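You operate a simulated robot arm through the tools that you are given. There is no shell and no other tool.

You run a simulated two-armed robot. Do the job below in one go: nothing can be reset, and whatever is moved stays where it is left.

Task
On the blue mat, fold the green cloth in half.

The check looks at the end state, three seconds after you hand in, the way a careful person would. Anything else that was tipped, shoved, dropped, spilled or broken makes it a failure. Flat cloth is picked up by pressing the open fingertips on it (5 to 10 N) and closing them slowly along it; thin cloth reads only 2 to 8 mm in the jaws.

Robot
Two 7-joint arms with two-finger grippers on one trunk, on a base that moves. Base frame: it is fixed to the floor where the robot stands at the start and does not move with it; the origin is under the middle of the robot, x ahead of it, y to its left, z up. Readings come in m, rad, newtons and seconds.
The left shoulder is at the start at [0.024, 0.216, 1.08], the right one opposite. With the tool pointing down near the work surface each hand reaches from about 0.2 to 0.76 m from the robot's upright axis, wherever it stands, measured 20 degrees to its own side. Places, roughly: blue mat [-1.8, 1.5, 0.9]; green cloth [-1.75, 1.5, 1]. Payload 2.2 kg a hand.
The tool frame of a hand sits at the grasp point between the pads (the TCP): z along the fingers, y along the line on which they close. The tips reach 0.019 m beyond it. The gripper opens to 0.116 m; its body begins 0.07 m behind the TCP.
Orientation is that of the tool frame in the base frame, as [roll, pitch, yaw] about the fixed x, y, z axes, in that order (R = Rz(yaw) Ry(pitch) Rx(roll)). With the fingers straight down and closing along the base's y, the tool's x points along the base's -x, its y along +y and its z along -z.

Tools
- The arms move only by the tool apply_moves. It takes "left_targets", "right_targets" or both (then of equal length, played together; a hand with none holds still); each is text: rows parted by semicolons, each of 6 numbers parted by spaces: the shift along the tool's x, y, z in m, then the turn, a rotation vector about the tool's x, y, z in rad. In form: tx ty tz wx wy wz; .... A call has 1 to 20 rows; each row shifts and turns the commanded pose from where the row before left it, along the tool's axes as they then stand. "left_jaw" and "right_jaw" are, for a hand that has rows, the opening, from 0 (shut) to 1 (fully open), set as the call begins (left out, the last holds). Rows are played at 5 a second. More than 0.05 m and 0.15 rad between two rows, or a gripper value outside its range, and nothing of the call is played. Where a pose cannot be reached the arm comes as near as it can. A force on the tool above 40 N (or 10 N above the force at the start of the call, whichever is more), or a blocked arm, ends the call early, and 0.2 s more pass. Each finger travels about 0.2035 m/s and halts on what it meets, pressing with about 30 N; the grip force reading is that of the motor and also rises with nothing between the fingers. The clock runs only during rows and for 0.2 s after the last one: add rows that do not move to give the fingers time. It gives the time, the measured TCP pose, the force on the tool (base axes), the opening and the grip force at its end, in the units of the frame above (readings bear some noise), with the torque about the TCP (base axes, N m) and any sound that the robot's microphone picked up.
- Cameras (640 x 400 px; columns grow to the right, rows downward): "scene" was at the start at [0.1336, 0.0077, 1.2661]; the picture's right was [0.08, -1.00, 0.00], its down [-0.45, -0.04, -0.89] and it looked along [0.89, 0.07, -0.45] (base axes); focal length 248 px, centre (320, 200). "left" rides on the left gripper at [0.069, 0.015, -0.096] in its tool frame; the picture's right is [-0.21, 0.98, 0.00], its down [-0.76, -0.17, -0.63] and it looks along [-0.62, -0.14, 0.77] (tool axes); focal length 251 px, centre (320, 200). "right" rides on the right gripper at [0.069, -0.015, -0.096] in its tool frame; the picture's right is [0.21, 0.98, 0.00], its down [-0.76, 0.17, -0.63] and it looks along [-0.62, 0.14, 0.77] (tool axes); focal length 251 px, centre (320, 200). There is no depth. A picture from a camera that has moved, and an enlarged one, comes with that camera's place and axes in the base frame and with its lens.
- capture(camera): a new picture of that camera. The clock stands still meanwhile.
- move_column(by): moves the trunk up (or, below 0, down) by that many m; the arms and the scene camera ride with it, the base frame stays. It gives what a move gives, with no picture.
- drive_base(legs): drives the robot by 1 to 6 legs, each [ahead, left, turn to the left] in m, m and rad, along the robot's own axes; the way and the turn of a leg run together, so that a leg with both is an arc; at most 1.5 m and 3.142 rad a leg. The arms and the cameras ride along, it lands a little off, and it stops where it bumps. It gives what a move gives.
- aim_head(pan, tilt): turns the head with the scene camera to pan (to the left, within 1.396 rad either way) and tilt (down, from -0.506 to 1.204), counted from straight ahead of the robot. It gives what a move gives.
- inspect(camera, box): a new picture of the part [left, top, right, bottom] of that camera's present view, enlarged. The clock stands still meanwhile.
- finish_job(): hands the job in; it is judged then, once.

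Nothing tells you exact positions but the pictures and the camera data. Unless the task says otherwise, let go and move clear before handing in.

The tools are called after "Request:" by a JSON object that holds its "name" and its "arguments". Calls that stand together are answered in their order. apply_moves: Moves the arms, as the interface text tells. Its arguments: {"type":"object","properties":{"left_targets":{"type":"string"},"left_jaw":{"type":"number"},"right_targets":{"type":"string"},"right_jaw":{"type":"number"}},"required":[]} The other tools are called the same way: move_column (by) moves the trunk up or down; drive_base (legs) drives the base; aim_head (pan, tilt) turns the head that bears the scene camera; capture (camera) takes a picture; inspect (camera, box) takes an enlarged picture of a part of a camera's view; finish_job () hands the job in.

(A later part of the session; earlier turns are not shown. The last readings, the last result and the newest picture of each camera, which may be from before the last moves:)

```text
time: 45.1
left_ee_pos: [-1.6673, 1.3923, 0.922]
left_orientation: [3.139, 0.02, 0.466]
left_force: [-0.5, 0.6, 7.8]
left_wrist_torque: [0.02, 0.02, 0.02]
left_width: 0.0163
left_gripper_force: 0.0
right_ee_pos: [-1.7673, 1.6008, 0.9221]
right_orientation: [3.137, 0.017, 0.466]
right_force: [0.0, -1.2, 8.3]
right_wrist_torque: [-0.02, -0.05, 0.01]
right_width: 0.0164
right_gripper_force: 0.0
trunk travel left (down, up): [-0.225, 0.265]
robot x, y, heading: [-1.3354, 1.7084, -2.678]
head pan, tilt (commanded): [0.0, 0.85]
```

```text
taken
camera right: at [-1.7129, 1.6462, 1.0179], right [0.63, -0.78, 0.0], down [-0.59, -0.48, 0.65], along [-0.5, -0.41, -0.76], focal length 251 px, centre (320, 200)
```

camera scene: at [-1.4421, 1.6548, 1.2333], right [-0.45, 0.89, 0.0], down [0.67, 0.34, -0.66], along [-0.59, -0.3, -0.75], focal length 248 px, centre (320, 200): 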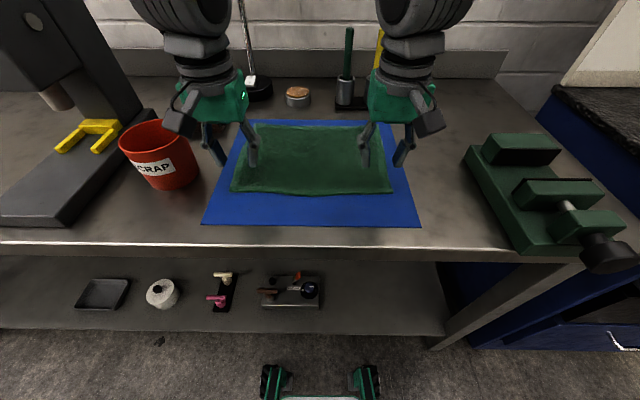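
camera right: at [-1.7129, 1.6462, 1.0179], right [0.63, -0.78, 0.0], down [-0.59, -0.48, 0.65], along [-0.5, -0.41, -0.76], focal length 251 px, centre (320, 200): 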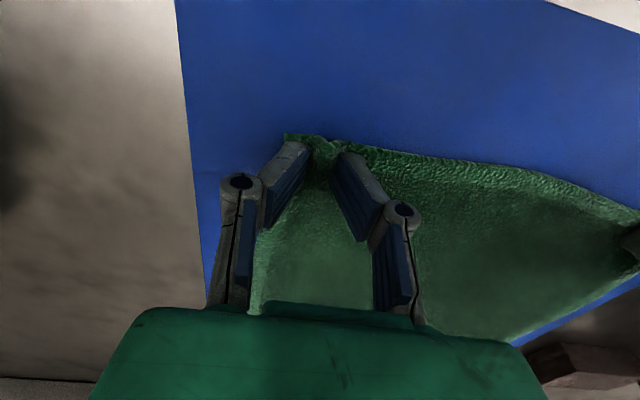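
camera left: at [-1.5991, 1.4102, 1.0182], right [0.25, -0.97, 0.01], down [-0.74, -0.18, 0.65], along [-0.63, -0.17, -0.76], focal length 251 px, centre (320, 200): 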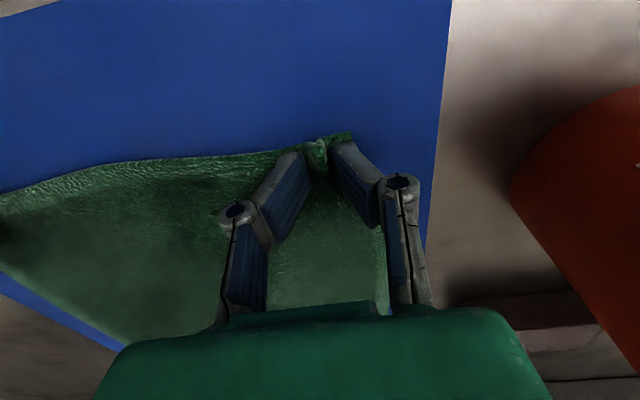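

Cloth is gathering nicely between both pairs of fingertips. I keep closing to a firm pinch.

Request:
{"name": "apply_moves", "arguments": {"left_targets": "0 0 0 0 0 0", "right_targets": "0 0 0 0 0 0", "left_jaw": 0.1, "right_jaw": 0.1}}

Request:
{"name": "apply_moves", "arguments": {"left_targets": "0 0 0 0 0 0", "right_targets": "0 0 0 0 0 0", "left_jaw": 0.06, "right_jaw": 0.06}}

Request:
{"name": "apply_moves", "arguments": {"left_targets": "0 0 0 0 0 0; 0 0 0 0 0 0; 0 0 0 0 0 0", "right_targets": "0 0 0 0 0 0; 0 0 0 0 0 0; 0 0 0 0 0 0", "left_jaw": 0.0, "right_jaw": 0.0}}

Request:
{"name": "capture", "arguments": {"camera": "left"}}

Request:
{"name": "capture", "arguments": {"camera": "right"}}

```text
time: 45.5
left_ee_pos: [-1.6679, 1.3922, 0.9231]
left_orientation: [3.139, 0.021, 0.464]
left_force: [-0.4, 1.9, 7.4]
left_wrist_torque: [0.03, -0.03, 0.0]
left_width: 0.0115
left_gripper_force: 0.0
right_ee_pos: [-1.7672, 1.6016, 0.9226]
right_orientation: [3.139, 0.018, 0.466]
right_force: [-0.1, -0.3, 6.7]
right_wrist_torque: [-0.01, -0.04, -0.02]
right_width: 0.011
right_gripper_force: 0.1
trunk travel left (down, up): [-0.225, 0.265]
robot x, y, heading: [-1.3304, 1.7065, -2.679]
head pan, tilt (commanded): [0.0, 0.85]
```

```text
time: 45.9
left_ee_pos: [-1.6684, 1.3924, 0.9221]
left_orientation: [3.14, 0.022, 0.466]
left_force: [-0.9, 1.8, 8.2]
left_wrist_torque: [0.04, 0.01, -0.02]
left_width: 0.0087
left_gripper_force: 1.1
right_ee_pos: [-1.7676, 1.6011, 0.9222]
right_orientation: [3.138, 0.017, 0.466]
right_force: [1.5, -1.5, 6.5]
right_wrist_torque: [-0.04, -0.04, 0.01]
right_width: 0.0075
right_gripper_force: 1.0
trunk travel left (down, up): [-0.225, 0.265]
robot x, y, heading: [-1.335, 1.7068, -2.674]
head pan, tilt (commanded): [0.0, 0.85]
```

```text
time: 46.7
left_ee_pos: [-1.6677, 1.393, 0.9224]
left_orientation: [3.14, 0.021, 0.467]
left_force: [-1.3, 3.8, 6.8]
left_wrist_torque: [0.06, 0.03, 0.03]
left_width: 0.0049
left_gripper_force: 30.0
right_ee_pos: [-1.7677, 1.6004, 0.9236]
right_orientation: [3.138, 0.018, 0.465]
right_force: [2.1, -3.9, 4.6]
right_wrist_torque: [-0.1, -0.02, -0.01]
right_width: 0.0042
right_gripper_force: 29.9
trunk travel left (down, up): [-0.225, 0.265]
robot x, y, heading: [-1.3341, 1.7119, -2.672]
head pan, tilt (commanded): [0.0, 0.85]
```

```text
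taken
camera left: at [-1.5993, 1.4103, 1.0181], right [0.25, -0.97, 0.01], down [-0.74, -0.18, 0.65], along [-0.63, -0.17, -0.76], focal length 251 px, centre (320, 200)
```

left: 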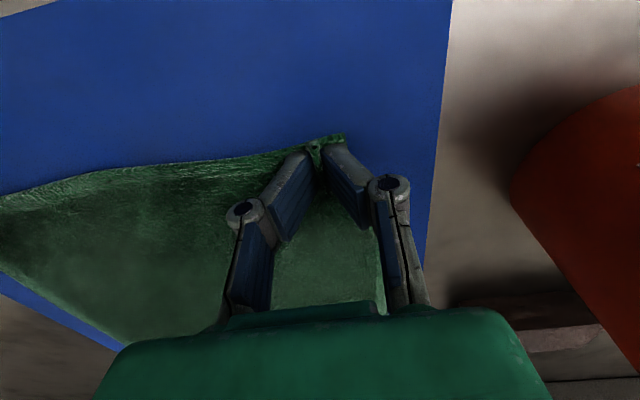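

```text
taken
camera right: at [-1.7129, 1.6462, 1.0178], right [0.63, -0.78, 0.0], down [-0.59, -0.48, 0.65], along [-0.5, -0.41, -0.76], focal length 251 px, centre (320, 200)
```

right: 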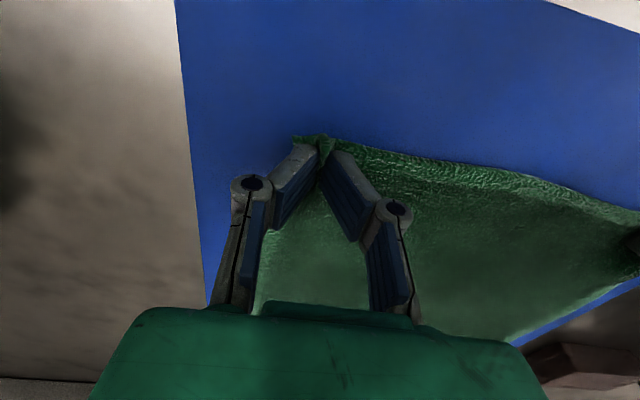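

Both jaws read 4–5 mm with full grip: cloth is held. I'll lift gently 3 cm while beginning to move forward, then verify.

Request:
{"name": "apply_moves", "arguments": {"left_targets": "0 0 -0.008 0 0 0; 0 0 -0.008 0 0 0; -0.003 0 -0.008 0 0 0; -0.003 0 -0.008 0 0 0; 0 0 0 0 0 0", "right_targets": "0 0 -0.008 0 0 0; 0 0 -0.008 0 0 0; -0.003 0 -0.008 0 0 0; -0.003 0 -0.008 0 0 0; 0 0 0 0 0 0"}}

Request:
{"name": "capture", "arguments": {"camera": "scene"}}

Request:
{"name": "capture", "arguments": {"camera": "left"}}

Request:
{"name": "capture", "arguments": {"camera": "right"}}

```text
time: 47.9
left_ee_pos: [-1.6722, 1.3914, 0.9549]
left_orientation: [3.14, 0.02, 0.466]
left_force: [-0.4, 2.5, 0.6]
left_wrist_torque: [0.04, -0.02, 0.01]
left_width: 0.0048
left_gripper_force: 30.4
right_ee_pos: [-1.7731, 1.5984, 0.9531]
right_orientation: [3.138, 0.017, 0.465]
right_force: [0.4, -2.3, 0.9]
right_wrist_torque: [-0.03, -0.02, -0.05]
right_width: 0.004
right_gripper_force: 30.0
trunk travel left (down, up): [-0.225, 0.265]
robot x, y, heading: [-1.3355, 1.7071, -2.677]
head pan, tilt (commanded): [0.0, 0.85]
```

```text
taken
camera scene: at [-1.4441, 1.6539, 1.233], right [-0.45, 0.89, 0.0], down [0.67, 0.34, -0.66], along [-0.59, -0.29, -0.75], focal length 248 px, centre (320, 200)
```

scene: 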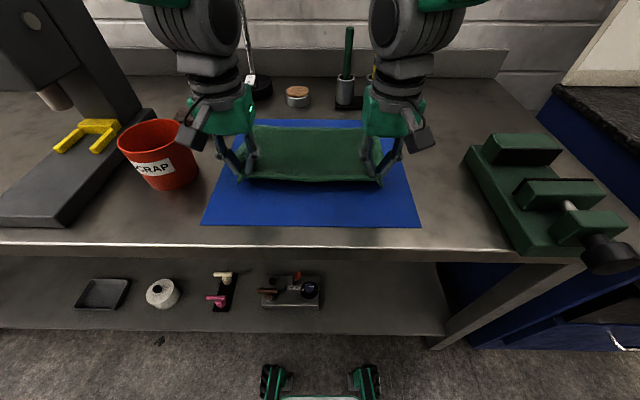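

```text
taken
camera left: at [-1.6042, 1.4081, 1.0507], right [0.25, -0.97, 0.01], down [-0.74, -0.19, 0.65], along [-0.63, -0.16, -0.76], focal length 251 px, centre (320, 200)
```

left: 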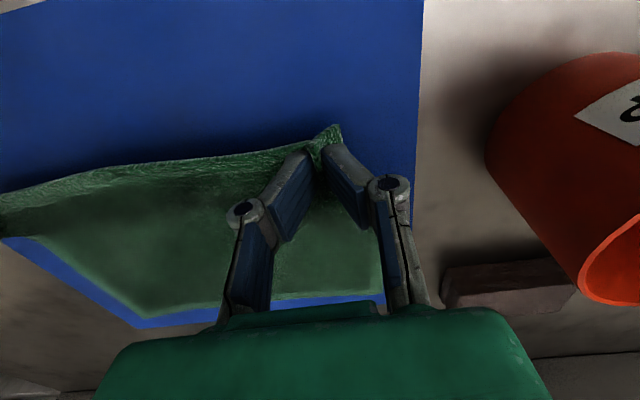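

```text
taken
camera right: at [-1.7186, 1.6434, 1.0485], right [0.63, -0.78, 0.0], down [-0.59, -0.48, 0.65], along [-0.5, -0.41, -0.76], focal length 251 px, centre (320, 200)
```

right: 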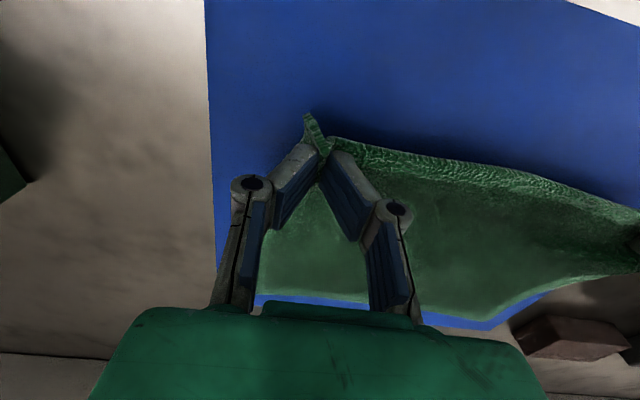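

The near edge is lifted, taut and held by both hands. Now I carry it along an arc over the middle of the cloth; first to the apex, then check.

Request:
{"name": "apply_moves", "arguments": {"left_targets": "-0.009 0 -0.016 0 0 0; -0.009 0 -0.016 0 0 0; -0.014 0 -0.011 0 0 0; -0.014 0 -0.011 0 0 0; -0.017 0 -0.006 0 0 0; -0.017 0 -0.006 0 0 0; -0.018 0 0 0 0 0; -0.018 0 0 0 0 0; 0 0 0 0 0 0", "right_targets": "-0.009 0 -0.016 0 0 0; -0.009 0 -0.016 0 0 0; -0.014 0 -0.011 0 0 0; -0.014 0 -0.011 0 0 0; -0.017 0 -0.006 0 0 0; -0.017 0 -0.006 0 0 0; -0.018 0 0 0 0 0; -0.018 0 0 0 0 0; 0 0 0 0 0 0"}}

Request:
{"name": "capture", "arguments": {"camera": "scene"}}

Request:
{"name": "capture", "arguments": {"camera": "left"}}

Request:
{"name": "capture", "arguments": {"camera": "right"}}

```text
time: 49.9
left_ee_pos: [-1.776, 1.3376, 1.0227]
left_orientation: [3.141, 0.02, 0.466]
left_force: [-1.6, 3.0, -0.1]
left_wrist_torque: [0.02, 0.05, 0.02]
left_width: 0.0051
left_gripper_force: 29.9
right_ee_pos: [-1.8768, 1.5474, 1.0221]
right_orientation: [3.139, 0.019, 0.466]
right_force: [1.0, -1.8, 0.4]
right_wrist_torque: [-0.03, 0.0, 0.0]
right_width: 0.0042
right_gripper_force: 29.9
trunk travel left (down, up): [-0.225, 0.265]
robot x, y, heading: [-1.3349, 1.7071, -2.677]
head pan, tilt (commanded): [0.0, 0.85]
```

```text
taken
camera scene: at [-1.4439, 1.654, 1.2331], right [-0.45, 0.89, 0.0], down [0.67, 0.34, -0.66], along [-0.59, -0.29, -0.75], focal length 248 px, centre (320, 200)
```

scene: 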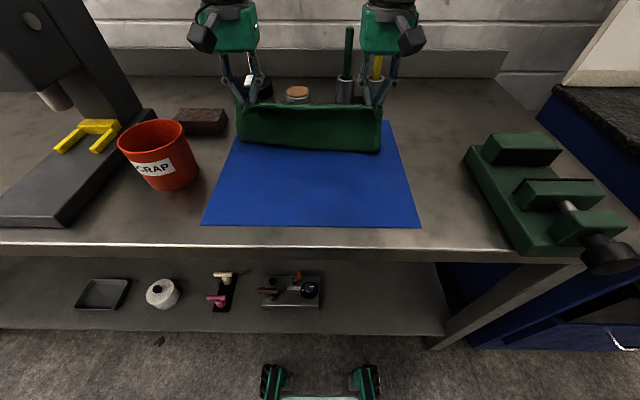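

```text
taken
camera left: at [-1.7075, 1.3568, 1.1194], right [0.25, -0.97, 0.01], down [-0.74, -0.18, 0.65], along [-0.63, -0.17, -0.76], focal length 251 px, centre (320, 200)
```

left: 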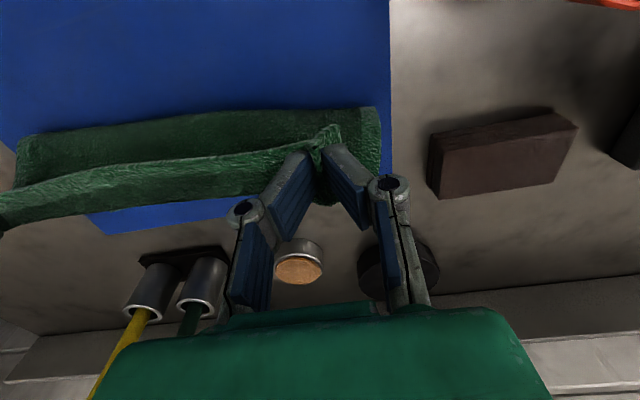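

```text
taken
camera right: at [-1.8209, 1.5923, 1.1167], right [0.63, -0.78, 0.0], down [-0.59, -0.48, 0.65], along [-0.5, -0.41, -0.76], focal length 251 px, centre (320, 200)
```

right: 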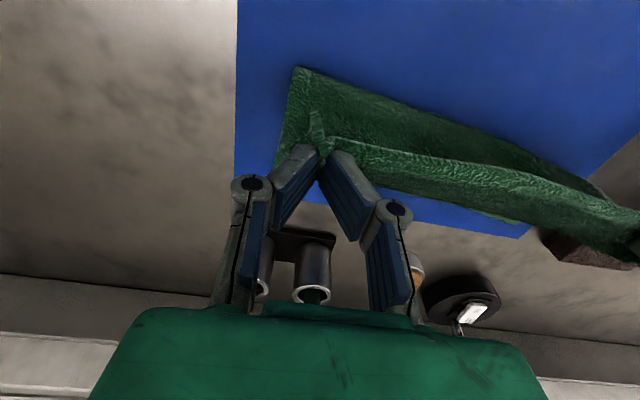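

Held edge is at the apex and standing evenly; the far half is still lying on the mat. I continue the arc down toward the far edge, stopping about 2.5 cm above the lower layer; the pens stay ~6 cm behind the right hand.

Request:
{"name": "apply_moves", "arguments": {"left_targets": "-0.010 0 0.003 0 0 0; -0.010 0 0.003 0 0 0; -0.010 0 0.005 0 0 0; -0.009 0 0.005 0 0 0; -0.008 0 0.007 0 0 0; -0.008 0 0.007 0 0 0; -0.007 0 0.008 0 0 0; -0.007 0 0.008 0 0 0; -0.005 0 0.008 0 0 0; -0.005 0 0.008 0 0 0; -0.003 0 0.007 0 0 0; -0.002 0 0.006 0 0 0; 0 0 0 0 0 0", "right_targets": "-0.010 0 0.003 0 0 0; -0.010 0 0.003 0 0 0; -0.010 0 0.005 0 0 0; -0.009 0 0.005 0 0 0; -0.008 0 0.007 0 0 0; -0.008 0 0.007 0 0 0; -0.007 0 0.008 0 0 0; -0.007 0 0.008 0 0 0; -0.005 0 0.008 0 0 0; -0.005 0 0.008 0 0 0; -0.003 0 0.007 0 0 0; -0.002 0 0.006 0 0 0; 0 0 0 0 0 0"}}

Request:
{"name": "capture", "arguments": {"camera": "scene"}}

Request:
{"name": "capture", "arguments": {"camera": "left"}}

Request:
{"name": "capture", "arguments": {"camera": "right"}}

```text
time: 52.7
left_ee_pos: [-1.8512, 1.3004, 0.9485]
left_orientation: [3.139, 0.019, 0.467]
left_force: [-1.1, 2.3, 0.0]
left_wrist_torque: [0.0, 0.03, 0.0]
left_width: 0.0051
left_gripper_force: 30.4
right_ee_pos: [-1.9535, 1.5084, 0.9476]
right_orientation: [3.138, 0.017, 0.467]
right_force: [0.4, -2.5, -0.3]
right_wrist_torque: [-0.03, 0.01, -0.03]
right_width: 0.0044
right_gripper_force: 30.1
trunk travel left (down, up): [-0.225, 0.265]
robot x, y, heading: [-1.3333, 1.7093, -2.675]
head pan, tilt (commanded): [0.0, 0.85]
```

```text
taken
camera scene: at [-1.4456, 1.6531, 1.2328], right [-0.45, 0.89, 0.0], down [0.67, 0.34, -0.66], along [-0.59, -0.29, -0.75], focal length 248 px, centre (320, 200)
```

scene: 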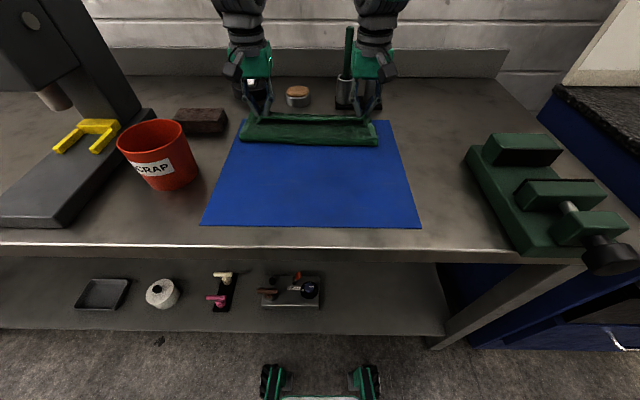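

```text
taken
camera left: at [-1.7823, 1.3187, 1.0448], right [0.25, -0.97, 0.01], down [-0.74, -0.18, 0.65], along [-0.63, -0.17, -0.76], focal length 251 px, centre (320, 200)
```

left: 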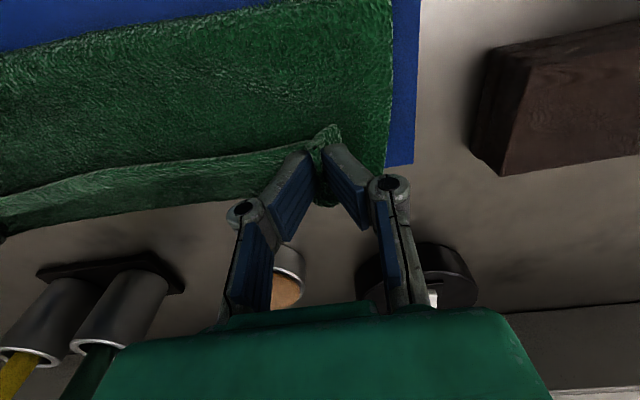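

```text
taken
camera right: at [-1.8985, 1.5528, 1.0433], right [0.63, -0.78, 0.0], down [-0.59, -0.48, 0.65], along [-0.5, -0.41, -0.76], focal length 251 px, centre (320, 200)
```

right: 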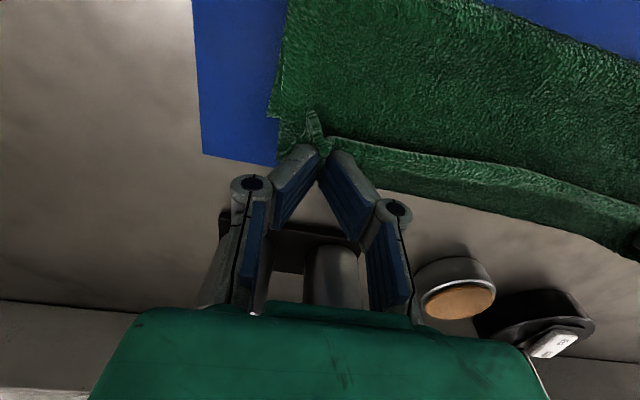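

The held edge is over the far side, but the crease sits at ~0.577 m, so the lower layer may have slid forward a few cm. Let me zoom in to see the far edges.

Request:
{"name": "inspect", "arguments": {"camera": "left", "box": [0, 80, 440, 300]}}

Request:
{"name": "inspect", "arguments": {"camera": "right", "box": [180, 60, 640, 300]}}

Request:
{"name": "inspect", "arguments": {"camera": "scene", "box": [200, 70, 420, 170]}}

```text
1.45 times, centred on (220, 190) of left
camera zoom: at [-1.7823, 1.3187, 1.0448], right [0.25, -0.97, 0.01], down [-0.74, -0.18, 0.65], along [-0.63, -0.17, -0.76], focal length 366 px, centre (466, 214)
```

zoom: 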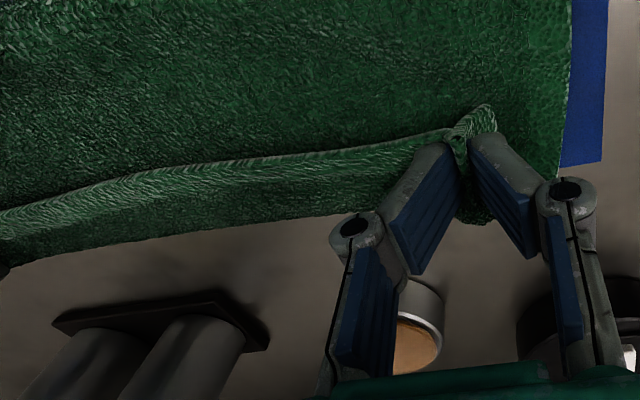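

```text
1.39 times, centred on (410, 180) of right
camera zoom: at [-1.8985, 1.5528, 1.0433], right [0.63, -0.78, 0.0], down [-0.59, -0.48, 0.65], along [-0.5, -0.41, -0.76], focal length 350 px, centre (195, 228)
```

zoom: 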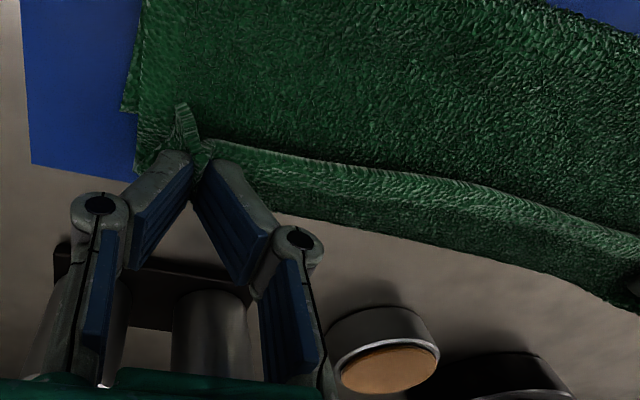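

```text
2.91 times, centred on (310, 120) of scene
camera zoom: at [-1.4456, 1.6531, 1.2328], right [-0.45, 0.89, 0.0], down [0.67, 0.34, -0.66], along [-0.59, -0.29, -0.75], focal length 720 px, centre (349, 433)
```

zoom: 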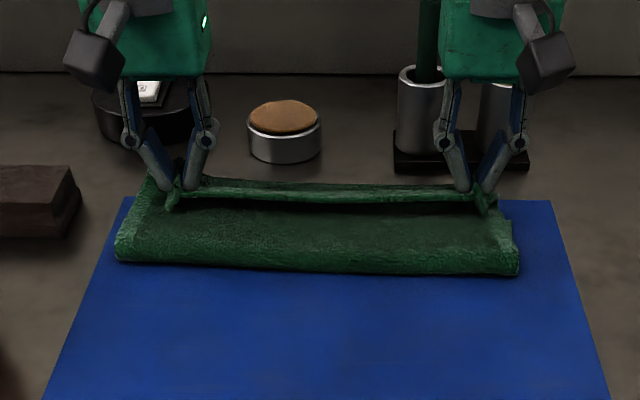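

The hem is held unflipped, so the top layer is slack and bulging forward while the crease sits too far forward (~0.577 instead of ~0.54). I'll raise and bring the held edge back so the crease re-lays at the middle, then fold again on a tighter arc.

Request:
{"name": "apply_moves", "arguments": {"left_targets": "0.012 0 -0.012 0 0 0; 0.015 0 -0.012 0 0 0; 0.018 0 -0.010 0 0 0; 0.02 0 -0.009 0 0 0; 0.02 0 -0.006 0 0 0; 0.02 0 -0.002 0 0 0; 0.015 0 0 0 0 0; 0.010 0 0.002 0 0 0; 0 0 0 0 0 0; 0 0 0 0 0 0", "right_targets": "0.012 0 -0.012 0 0 0; 0.015 0 -0.012 0 0 0; 0.018 0 -0.010 0 0 0; 0.02 0 -0.009 0 0 0; 0.02 0 -0.006 0 0 0; 0.02 0 -0.002 0 0 0; 0.015 0 0 0 0 0; 0.010 0 0.002 0 0 0; 0 0 0 0 0 0; 0 0 0 0 0 0"}}

Request:
{"name": "capture", "arguments": {"camera": "scene"}}

Request:
{"name": "capture", "arguments": {"camera": "left"}}

Request:
{"name": "capture", "arguments": {"camera": "right"}}

```text
time: 54.9
left_ee_pos: [-1.7332, 1.3589, 0.9965]
left_orientation: [3.139, 0.018, 0.467]
left_force: [-1.1, 3.0, -0.8]
left_wrist_torque: [0.05, 0.04, 0.03]
left_width: 0.0048
left_gripper_force: 30.5
right_ee_pos: [-1.8362, 1.5678, 0.995]
right_orientation: [3.138, 0.018, 0.466]
right_force: [1.9, -2.5, -0.2]
right_wrist_torque: [-0.03, -0.04, -0.04]
right_width: 0.0042
right_gripper_force: 30.0
trunk travel left (down, up): [-0.225, 0.265]
robot x, y, heading: [-1.3378, 1.7135, -2.671]
head pan, tilt (commanded): [0.0, 0.85]
```

```text
taken
camera scene: at [-1.4442, 1.6538, 1.233], right [-0.45, 0.89, 0.0], down [0.67, 0.34, -0.66], along [-0.59, -0.29, -0.75], focal length 248 px, centre (320, 200)
```

scene: 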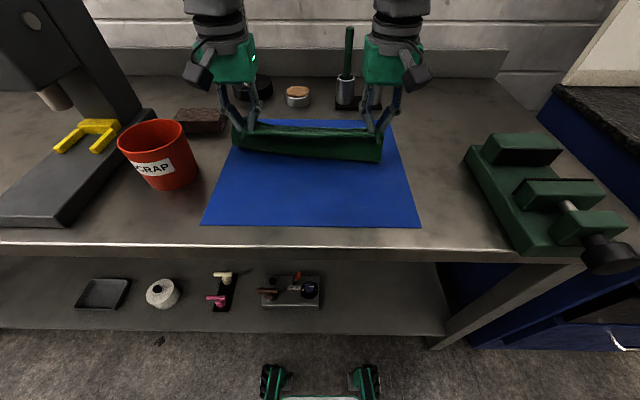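

```text
taken
camera left: at [-1.6661, 1.3772, 1.0917], right [0.25, -0.97, 0.01], down [-0.74, -0.19, 0.65], along [-0.63, -0.17, -0.76], focal length 251 px, centre (320, 200)
```

left: 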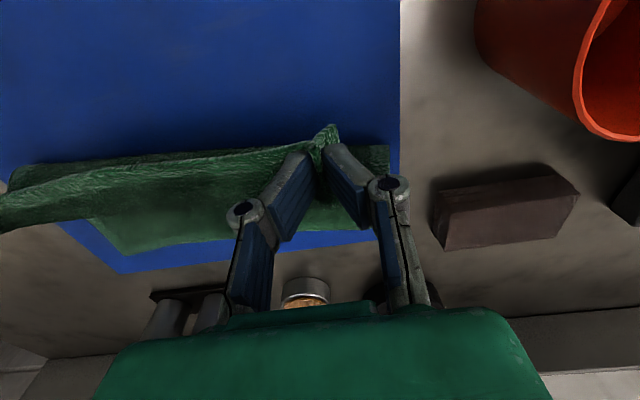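

```text
taken
camera right: at [-1.7808, 1.614, 1.0908], right [0.63, -0.78, 0.0], down [-0.59, -0.48, 0.65], along [-0.5, -0.41, -0.76], focal length 251 px, centre (320, 200)
```

right: 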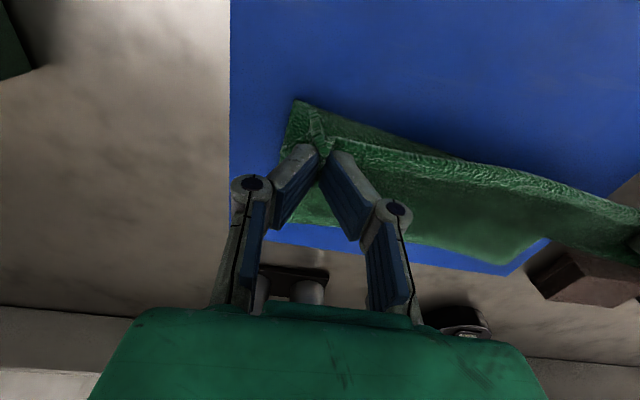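

With the held edge back, I can see the lower layer's far edge (left ~0.66, right ~0.635 ahead) and the crease (left ~0.56, right ~0.526), so the right end shifted back slightly. I'll lower slightly to re-lay the crease, then bring the hands above the desired mid-line with the left leading by ~2.5 cm.

Request:
{"name": "apply_moves", "arguments": {"left_targets": "0.006 0 0.006 0 0 0; 0.006 0 0.006 0 0 0; 0 0 0 0 0 0; -0.011 0 -0.002 0 0 0; -0.011 0 -0.002 0 0 0; -0.011 0 -0.001 0 0 0; -0.011 0 -0.001 0 0 0; 0 0 0 0 0 0", "right_targets": "0.005 0 0.006 0 0 0; 0.005 0 0.006 0 0 0; 0 0 0 0 0 0; -0.005 0 -0.002 0 0 0; -0.005 0 -0.002 0 0 0; -0.005 0 -0.001 0 0 0; -0.005 0 -0.001 0 0 0; 0 0 0 0 0 0"}}

Request:
{"name": "capture", "arguments": {"camera": "scene"}}

Request:
{"name": "inspect", "arguments": {"camera": "scene", "box": [200, 90, 420, 190]}}

Request:
{"name": "capture", "arguments": {"camera": "left"}}

Request:
{"name": "capture", "arguments": {"camera": "right"}}

```text
time: 56.7
left_ee_pos: [-1.7643, 1.3451, 0.9903]
left_orientation: [-3.141, 0.019, 0.466]
left_force: [-1.0, 1.9, 0.0]
left_wrist_torque: [0.04, 0.05, 0.0]
left_width: 0.0051
left_gripper_force: 29.8
right_ee_pos: [-1.8439, 1.5633, 0.9883]
right_orientation: [3.139, 0.016, 0.466]
right_force: [1.1, -2.8, 0.6]
right_wrist_torque: [-0.08, -0.04, -0.05]
right_width: 0.0041
right_gripper_force: 29.8
trunk travel left (down, up): [-0.225, 0.265]
robot x, y, heading: [-1.3369, 1.7073, -2.674]
head pan, tilt (commanded): [0.0, 0.85]
```

```text
taken
camera scene: at [-1.4442, 1.6537, 1.233], right [-0.45, 0.89, 0.0], down [0.67, 0.34, -0.66], along [-0.59, -0.29, -0.75], focal length 248 px, centre (320, 200)
```

scene: 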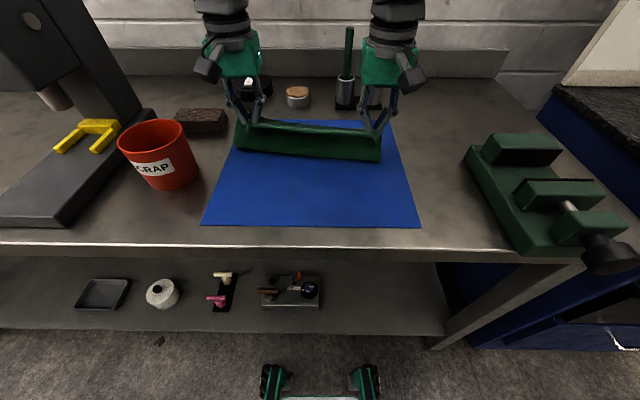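

```text
2.91 times, centred on (310, 140) of scene
camera zoom: at [-1.4442, 1.6537, 1.233], right [-0.45, 0.89, 0.0], down [0.67, 0.34, -0.66], along [-0.59, -0.29, -0.75], focal length 720 px, centre (349, 374)
```

zoom: 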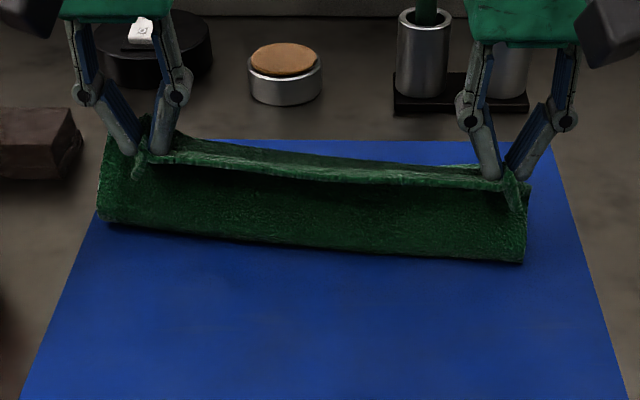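

```text
taken
camera left: at [-1.695, 1.3631, 1.0863], right [0.25, -0.97, 0.01], down [-0.74, -0.18, 0.65], along [-0.63, -0.17, -0.76], focal length 251 px, centre (320, 200)
```

left: 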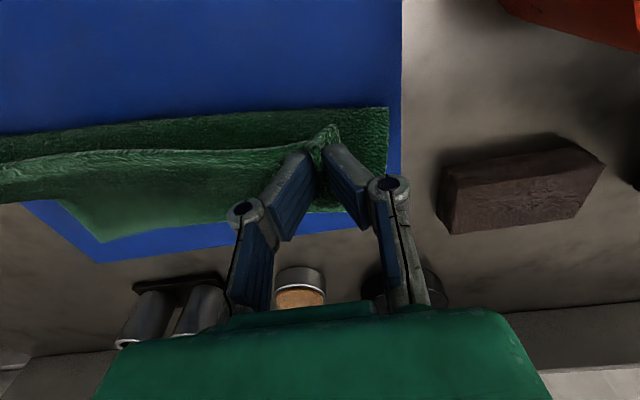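

```text
taken
camera right: at [-1.789, 1.6084, 1.0838], right [0.63, -0.78, 0.0], down [-0.59, -0.48, 0.65], along [-0.5, -0.41, -0.76], focal length 251 px, centre (320, 200)
```

right: 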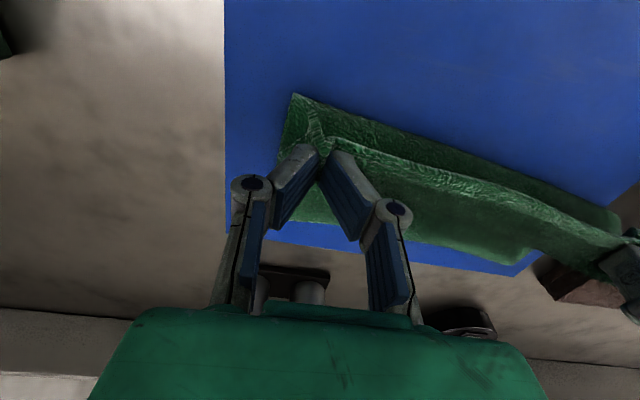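

The right crease is good (~0.52), but the left crease is still too far forward (~0.56 vs ~0.53 wanted) because I led with the left hand. I'll bring the left hand back and lower it a bit so its side re-lays.

Request:
{"name": "apply_moves", "arguments": {"left_targets": "0.012 0 0.002 0 0 0; 0.012 0 0.003 0 0 0; 0.012 0 0.004 0 0 0; 0.012 0 0.005 0 0 0; 0 0 0 0 0 0; 0 0 0 0 0 0", "right_targets": "0.003 0 0.001 0 0 0; 0.003 0 0.001 0 0 0; 0.003 0 0.001 0 0 0; 0.003 0 0.001 0 0 0; 0 0 0 0 0 0; 0 0 0 0 0 0"}}

Request:
{"name": "inspect", "arguments": {"camera": "scene", "box": [200, 90, 420, 190]}}

Request:
{"name": "capture", "arguments": {"camera": "left"}}

Request:
{"name": "capture", "arguments": {"camera": "right"}}

```text
time: 58.1
left_ee_pos: [-1.721, 1.3673, 0.9746]
left_orientation: [3.139, 0.02, 0.465]
left_force: [-1.3, 1.5, 0.0]
left_wrist_torque: [0.07, 0.03, 0.02]
left_width: 0.0051
left_gripper_force: 30.1
right_ee_pos: [-1.8335, 1.5685, 0.9849]
right_orientation: [3.139, 0.017, 0.467]
right_force: [0.9, -1.8, 0.5]
right_wrist_torque: [0.0, 0.0, 0.0]
right_width: 0.0042
right_gripper_force: 29.5
trunk travel left (down, up): [-0.225, 0.265]
robot x, y, heading: [-1.3321, 1.7104, -2.679]
head pan, tilt (commanded): [0.0, 0.85]
```

```text
2.91 times, centred on (310, 140) of scene
camera zoom: at [-1.4441, 1.6539, 1.233], right [-0.45, 0.89, 0.0], down [0.67, 0.34, -0.66], along [-0.59, -0.29, -0.75], focal length 720 px, centre (349, 374)
```

zoom: 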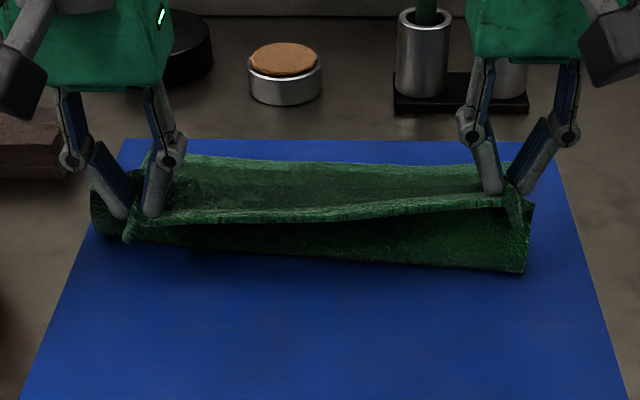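

```text
taken
camera left: at [-1.6531, 1.3847, 1.0713], right [0.25, -0.97, 0.01], down [-0.74, -0.18, 0.65], along [-0.63, -0.17, -0.76], focal length 251 px, centre (320, 200)
```

left: 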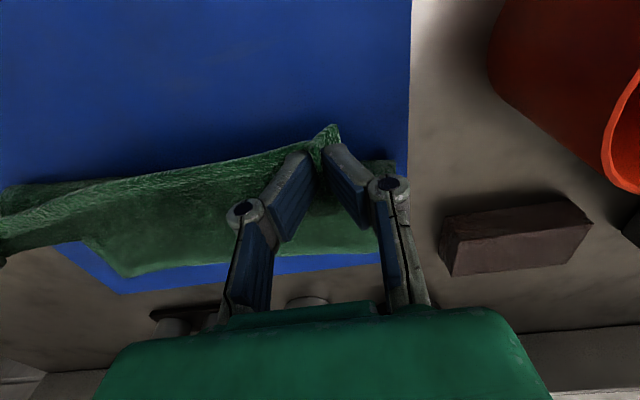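

```text
taken
camera right: at [-1.7784, 1.6137, 1.081], right [0.63, -0.78, 0.0], down [-0.59, -0.48, 0.65], along [-0.5, -0.41, -0.76], focal length 251 px, centre (320, 200)
```

right: 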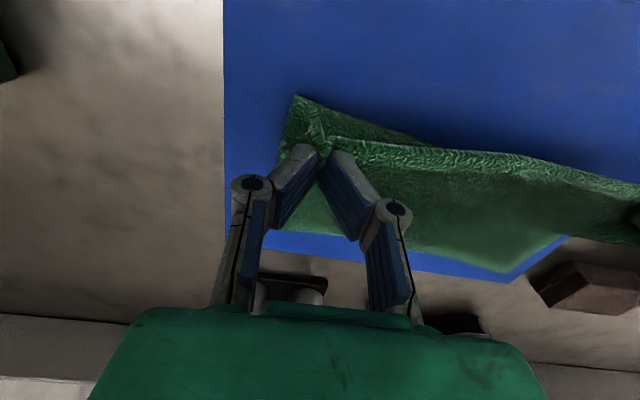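

The left crease stays forward because the peeled cloth doesn't re-lay by itself. I'll lay the edge back to flat (keeping the grip) and refold with a lower, better-placed arc.

Request:
{"name": "apply_moves", "arguments": {"left_targets": "0.018 0 0 0 0 0; 0.018 0 0.002 0 0 0; 0.015 0 0.008 0 0 0; 0.012 0 0.012 0 0 0; 0.006 0 0.012 0 0 0; 0.004 0 0.007 0 0 0; 0 0 0 0 0 0", "right_targets": "0.02 0 0 0 0 0; 0.02 0 0.004 0 0 0; 0.017 0 0.012 0 0 0; 0.013 0 0.014 0 0 0; 0.008 0 0.013 0 0 0; 0.005 0 0.008 0 0 0; 0 0 0 0 0 0"}}

Request:
{"name": "capture", "arguments": {"camera": "scene"}}

Request:
{"name": "inspect", "arguments": {"camera": "scene", "box": [200, 90, 420, 220]}}

Request:
{"name": "capture", "arguments": {"camera": "left"}}

Request:
{"name": "capture", "arguments": {"camera": "right"}}

```text
time: 59.7
left_ee_pos: [-1.6559, 1.399, 0.9333]
left_orientation: [3.139, 0.021, 0.467]
left_force: [-0.8, 3.1, -0.5]
left_wrist_torque: [0.05, 0.03, 0.01]
left_width: 0.0051
left_gripper_force: 30.1
right_ee_pos: [-1.7607, 1.6046, 0.9328]
right_orientation: [3.136, 0.016, 0.467]
right_force: [1.2, -1.1, 0.9]
right_wrist_torque: [-0.04, -0.04, -0.01]
right_width: 0.0039
right_gripper_force: 30.0
trunk travel left (down, up): [-0.225, 0.265]
robot x, y, heading: [-1.3368, 1.7092, -2.677]
head pan, tilt (commanded): [0.0, 0.85]
```

```text
taken
camera scene: at [-1.4438, 1.654, 1.233], right [-0.45, 0.89, 0.0], down [0.67, 0.34, -0.66], along [-0.59, -0.29, -0.75], focal length 248 px, centre (320, 200)
```

scene: 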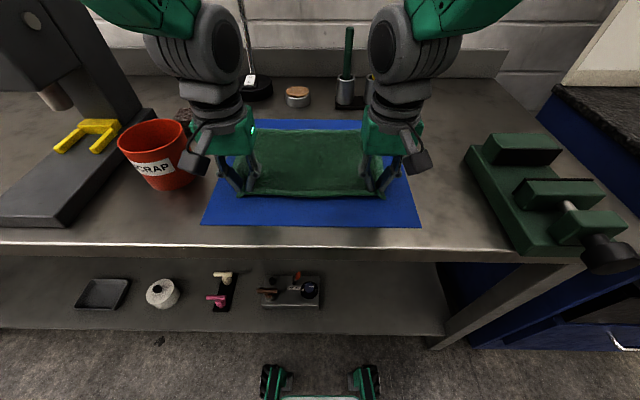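

```text
2.91 times, centred on (310, 155) of scene
camera zoom: at [-1.4438, 1.654, 1.233], right [-0.45, 0.89, 0.0], down [0.67, 0.34, -0.66], along [-0.59, -0.29, -0.75], focal length 720 px, centre (349, 331)
```

zoom: 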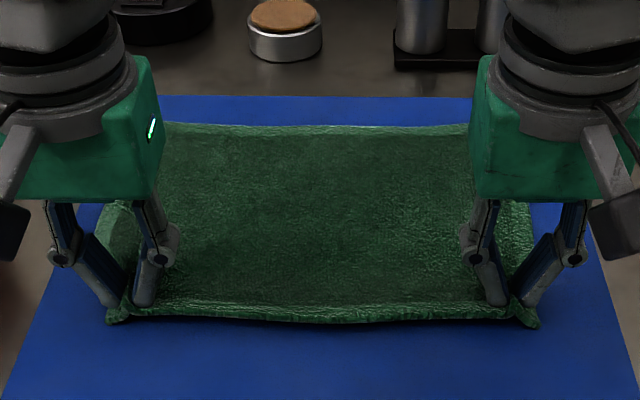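

```text
taken
camera left: at [-1.5874, 1.417, 1.0286], right [0.25, -0.97, 0.01], down [-0.74, -0.19, 0.65], along [-0.63, -0.16, -0.76], focal length 251 px, centre (320, 200)
```

left: 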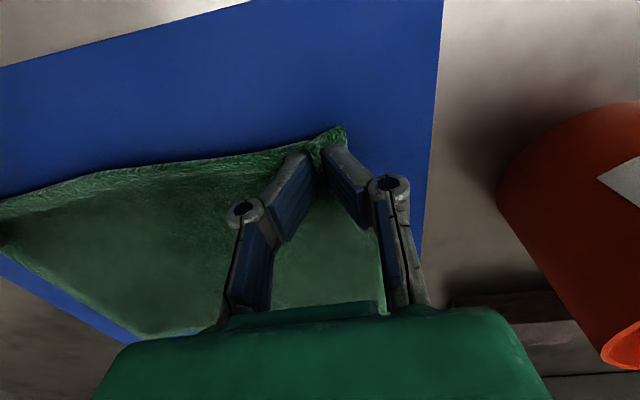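

```text
taken
camera right: at [-1.7049, 1.6501, 1.0278], right [0.63, -0.78, 0.0], down [-0.59, -0.48, 0.65], along [-0.5, -0.41, -0.76], focal length 251 px, centre (320, 200)
```

right: 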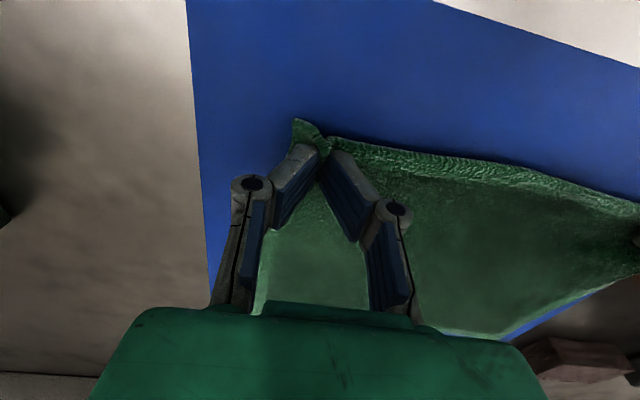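

The cloth is flat again with the grip intact (near edge ~0.416, far edge ~0.64, so mid ~0.528). Now I refold with a lower, tighter path, stopping over the mid-line to check the crease.

Request:
{"name": "apply_moves", "arguments": {"left_targets": "-0.008 0 -0.010 0 0 0; -0.010 0 -0.010 0 0 0; -0.012 0 -0.010 0 0 0; -0.015 0 -0.009 0 0 0; -0.017 0 -0.008 0 0 0; -0.018 0 -0.005 0 0 0; -0.012 0 -0.003 0 0 0; -0.010 0 -0.002 0 0 0; 0 0 0 0 0 0", "right_targets": "-0.008 0 -0.010 0 0 0; -0.010 0 -0.010 0 0 0; -0.012 0 -0.010 0 0 0; -0.015 0 -0.009 0 0 0; -0.017 0 -0.008 0 0 0; -0.018 0 -0.005 0 0 0; -0.012 0 -0.003 0 0 0; -0.010 0 -0.002 0 0 0; 0 0 0 0 0 0"}}

Request:
{"name": "inspect", "arguments": {"camera": "scene", "box": [200, 90, 420, 220]}}

Request:
{"name": "capture", "arguments": {"camera": "left"}}

Request:
{"name": "capture", "arguments": {"camera": "right"}}

```text
time: 61.7
left_ee_pos: [-1.7473, 1.3542, 0.9933]
left_orientation: [3.139, 0.021, 0.464]
left_force: [-0.9, 2.5, -0.1]
left_wrist_torque: [0.07, 0.0, -0.01]
left_width: 0.0051
left_gripper_force: 29.8
right_ee_pos: [-1.8514, 1.5585, 0.9924]
right_orientation: [3.138, 0.018, 0.465]
right_force: [1.2, -2.0, 0.0]
right_wrist_torque: [-0.03, 0.0, -0.04]
right_width: 0.0042
right_gripper_force: 29.8
trunk travel left (down, up): [-0.225, 0.265]
robot x, y, heading: [-1.3331, 1.7047, -2.678]
head pan, tilt (commanded): [0.0, 0.85]
```

```text
2.91 times, centred on (310, 155) of scene
camera zoom: at [-1.4442, 1.6538, 1.233], right [-0.45, 0.89, 0.0], down [0.67, 0.34, -0.66], along [-0.59, -0.29, -0.75], focal length 720 px, centre (349, 331)
```

zoom: 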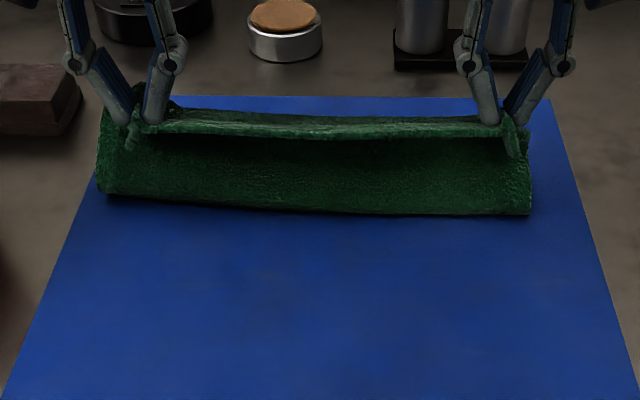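

```text
taken
camera left: at [-1.678, 1.3715, 1.0887], right [0.25, -0.97, 0.01], down [-0.74, -0.18, 0.65], along [-0.63, -0.17, -0.76], focal length 251 px, centre (320, 200)
```

left: 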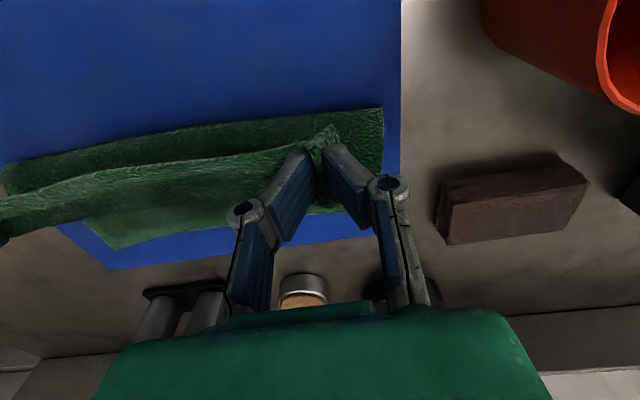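

```text
taken
camera right: at [-1.7954, 1.6047, 1.0871], right [0.63, -0.78, 0.0], down [-0.59, -0.48, 0.65], along [-0.5, -0.41, -0.76], focal length 251 px, centre (320, 200)
```

right: 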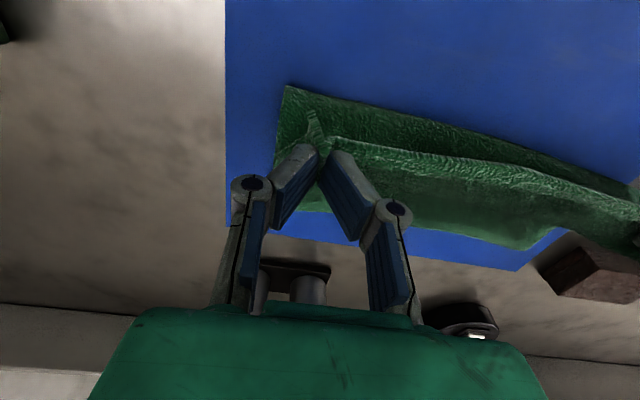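

Crease is now nearly parallel and close to the mid-line (about 0.54 left, 0.52 right when flattened). I'll swing the held edge forward and down toward the far side.

Request:
{"name": "apply_moves", "arguments": {"left_targets": "-0.010 0 0.001 0 0 0; -0.010 0 0.002 0 0 0; -0.010 0 0.004 0 0 0; -0.009 0 0.005 0 0 0; -0.008 0 0.006 0 0 0; -0.007 0 0.006 0 0 0; -0.006 0 0.006 0 0 0; -0.005 0 0.006 0 0 0; 0 0 0 0 0 0; 0 0 0 0 0 0", "right_targets": "-0.010 0 0.001 0 0 0; -0.010 0 0.002 0 0 0; -0.010 0 0.004 0 0 0; -0.009 0 0.005 0 0 0; -0.008 0 0.006 0 0 0; -0.007 0 0.006 0 0 0; -0.006 0 0.006 0 0 0; -0.005 0 0.006 0 0 0; 0 0 0 0 0 0; 0 0 0 0 0 0"}}

Request:
{"name": "inspect", "arguments": {"camera": "scene", "box": [200, 90, 420, 220]}}

Request:
{"name": "capture", "arguments": {"camera": "left"}}

Request:
{"name": "capture", "arguments": {"camera": "right"}}

```text
time: 63.9
left_ee_pos: [-1.8066, 1.3238, 0.9589]
left_orientation: [3.14, 0.017, 0.467]
left_force: [0.1, 2.4, -0.2]
left_wrist_torque: [0.02, 0.01, 0.05]
left_width: 0.0052
left_gripper_force: 29.6
right_ee_pos: [-1.9095, 1.5294, 0.957]
right_orientation: [3.137, 0.017, 0.468]
right_force: [-0.2, -1.0, -0.5]
right_wrist_torque: [-0.03, -0.02, 0.01]
right_width: 0.0039
right_gripper_force: 29.9
trunk travel left (down, up): [-0.225, 0.265]
robot x, y, heading: [-1.3372, 1.7074, -2.673]
head pan, tilt (commanded): [0.0, 0.85]
```

```text
2.91 times, centred on (310, 155) of scene
camera zoom: at [-1.4456, 1.6531, 1.2328], right [-0.45, 0.89, 0.0], down [0.67, 0.34, -0.66], along [-0.59, -0.29, -0.75], focal length 720 px, centre (349, 331)
```

zoom: 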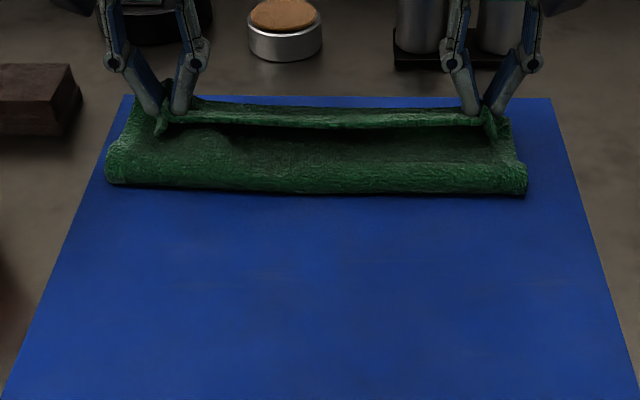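

```text
taken
camera left: at [-1.7376, 1.3418, 1.0532], right [0.25, -0.97, 0.01], down [-0.74, -0.18, 0.65], along [-0.63, -0.17, -0.76], focal length 251 px, centre (320, 200)
```

left: 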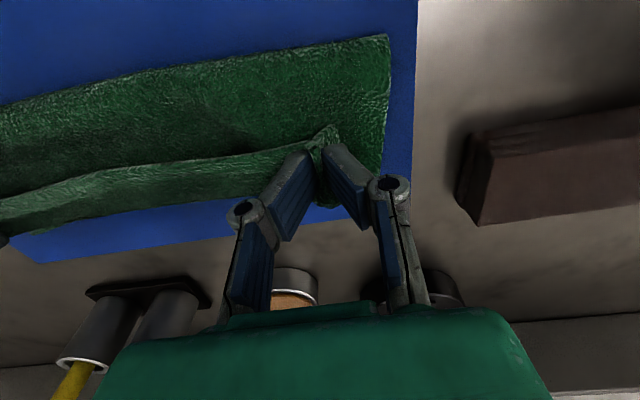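

```text
taken
camera right: at [-1.8549, 1.5745, 1.0519], right [0.63, -0.78, 0.0], down [-0.59, -0.48, 0.65], along [-0.5, -0.41, -0.76], focal length 251 px, centre (320, 200)
```

right: 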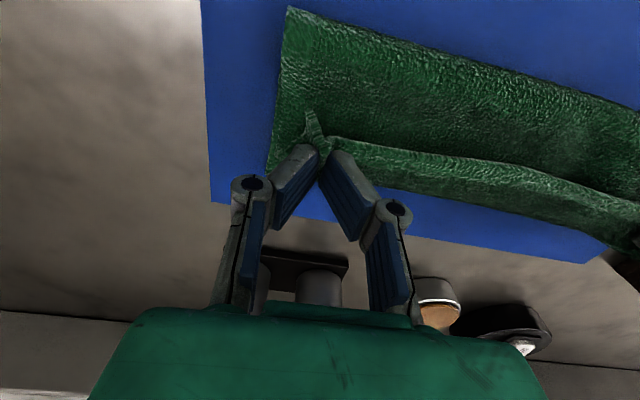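

The crease rolled forward by about 1.5 cm during the swing (stiff cloth). I'll bring both hands back ~2 cm and slightly down to push the crease back to the mid-line, then check.

Request:
{"name": "apply_moves", "arguments": {"left_targets": "0.006 0 0.003 0 0 0; 0.006 0 0.003 0 0 0; 0.006 0 0.003 0 0 0; 0.004 0 0.003 0 0 0; 0 0 0 0 0 0; 0 0 0 0 0 0", "right_targets": "0.006 0 0.003 0 0 0; 0.006 0 0.003 0 0 0; 0.006 0 0.003 0 0 0; 0.004 0 0.003 0 0 0; 0 0 0 0 0 0; 0 0 0 0 0 0"}}

Request:
{"name": "inspect", "arguments": {"camera": "scene", "box": [200, 90, 420, 220]}}

Request:
{"name": "capture", "arguments": {"camera": "left"}}

Request:
{"name": "capture", "arguments": {"camera": "right"}}

```text
time: 65.3
left_ee_pos: [-1.7854, 1.3346, 0.9447]
left_orientation: [3.14, 0.018, 0.467]
left_force: [-1.0, 1.8, -0.3]
left_wrist_torque: [0.06, 0.03, 0.0]
left_width: 0.005
left_gripper_force: 30.1
right_ee_pos: [-1.89, 1.5404, 0.9448]
right_orientation: [3.138, 0.018, 0.464]
right_force: [1.1, -2.1, 0.1]
right_wrist_torque: [-0.03, -0.01, -0.02]
right_width: 0.004
right_gripper_force: 30.2
trunk travel left (down, up): [-0.225, 0.265]
robot x, y, heading: [-1.3347, 1.7106, -2.678]
head pan, tilt (commanded): [0.0, 0.85]
```

```text
2.91 times, centred on (310, 155) of scene
camera zoom: at [-1.445, 1.6533, 1.2329], right [-0.45, 0.89, 0.0], down [0.67, 0.34, -0.66], along [-0.59, -0.29, -0.75], focal length 720 px, centre (349, 331)
```

zoom: 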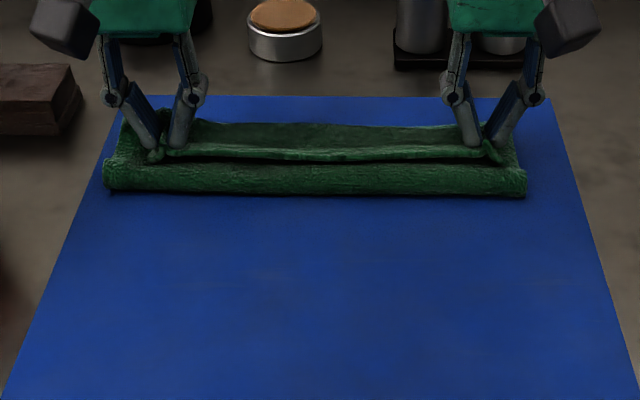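

```text
taken
camera left: at [-1.717, 1.3516, 1.0404], right [0.25, -0.97, 0.01], down [-0.74, -0.18, 0.65], along [-0.63, -0.16, -0.76], focal length 251 px, centre (320, 200)
```

left: 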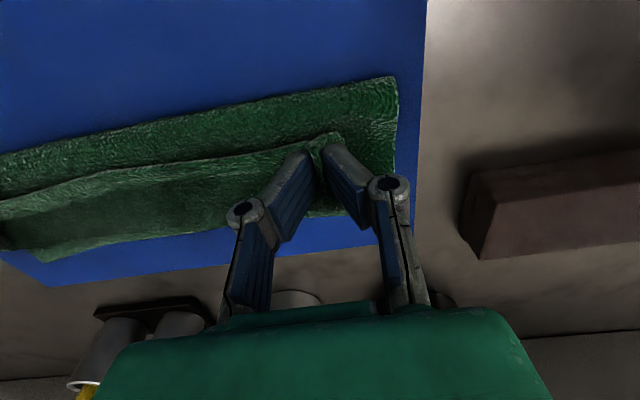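

```text
taken
camera right: at [-1.8352, 1.5842, 1.0398], right [0.63, -0.78, 0.0], down [-0.59, -0.48, 0.65], along [-0.5, -0.41, -0.76], focal length 251 px, centre (320, 200)
```

right: 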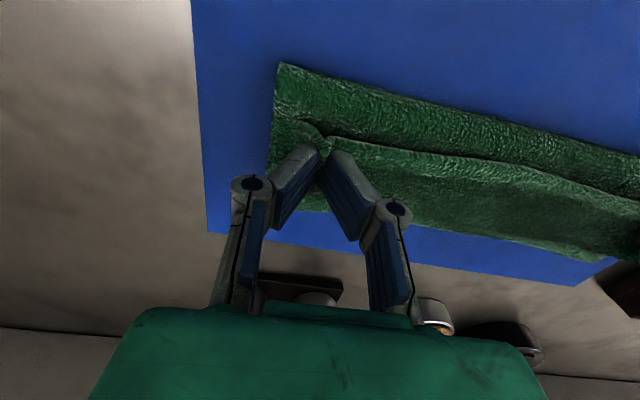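

The top layer is Z-bending because the crease is still forward. I'll lay it flat once more and refold on a lower path (less cloth lifted), adding a slight forward lean of the wrists so the hem turns over better.

Request:
{"name": "apply_moves", "arguments": {"left_targets": "0.02 0 -0.012 0 0 0; 0.02 0 -0.012 0 0 0; 0.02 0 -0.008 0 0 0; 0.02 0 0 0 0 0; 0.02 0 0.004 0 0 0; 0.018 0 0.012 0 0 0; 0.013 0 0.014 0 0 0; 0.010 0 0.012 0 0 0; 0.006 0 0.003 0 0 0; 0 0 0 0 0 0", "right_targets": "0.02 0 -0.012 0 0 0; 0.02 0 -0.012 0 0 0; 0.02 0 -0.008 0 0 0; 0.02 0 0 0 0 0; 0.02 0 0.004 0 0 0; 0.018 0 0.012 0 0 0; 0.013 0 0.014 0 0 0; 0.010 0 0.012 0 0 0; 0.006 0 0.003 0 0 0; 0 0 0 0 0 0"}}

Request:
{"name": "inspect", "arguments": {"camera": "scene", "box": [200, 90, 420, 220]}}

```text
time: 67.5
left_ee_pos: [-1.6542, 1.3987, 0.9291]
left_orientation: [3.139, 0.02, 0.465]
left_force: [-0.5, 1.8, 0.0]
left_wrist_torque: [0.04, 0.0, 0.0]
left_width: 0.0053
left_gripper_force: 29.5
right_ee_pos: [-1.7573, 1.6061, 0.9272]
right_orientation: [3.138, 0.019, 0.466]
right_force: [-0.2, -1.3, 0.3]
right_wrist_torque: [0.01, -0.04, -0.03]
right_width: 0.0044
right_gripper_force: 29.6
trunk travel left (down, up): [-0.225, 0.265]
robot x, y, heading: [-1.333, 1.7079, -2.674]
head pan, tilt (commanded): [0.0, 0.85]
```

```text
2.91 times, centred on (310, 155) of scene
camera zoom: at [-1.444, 1.6539, 1.233], right [-0.45, 0.89, 0.0], down [0.67, 0.34, -0.66], along [-0.59, -0.29, -0.75], focal length 720 px, centre (349, 331)
```

zoom: 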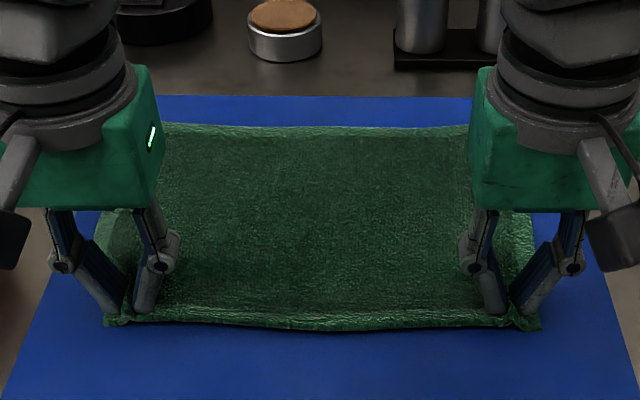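

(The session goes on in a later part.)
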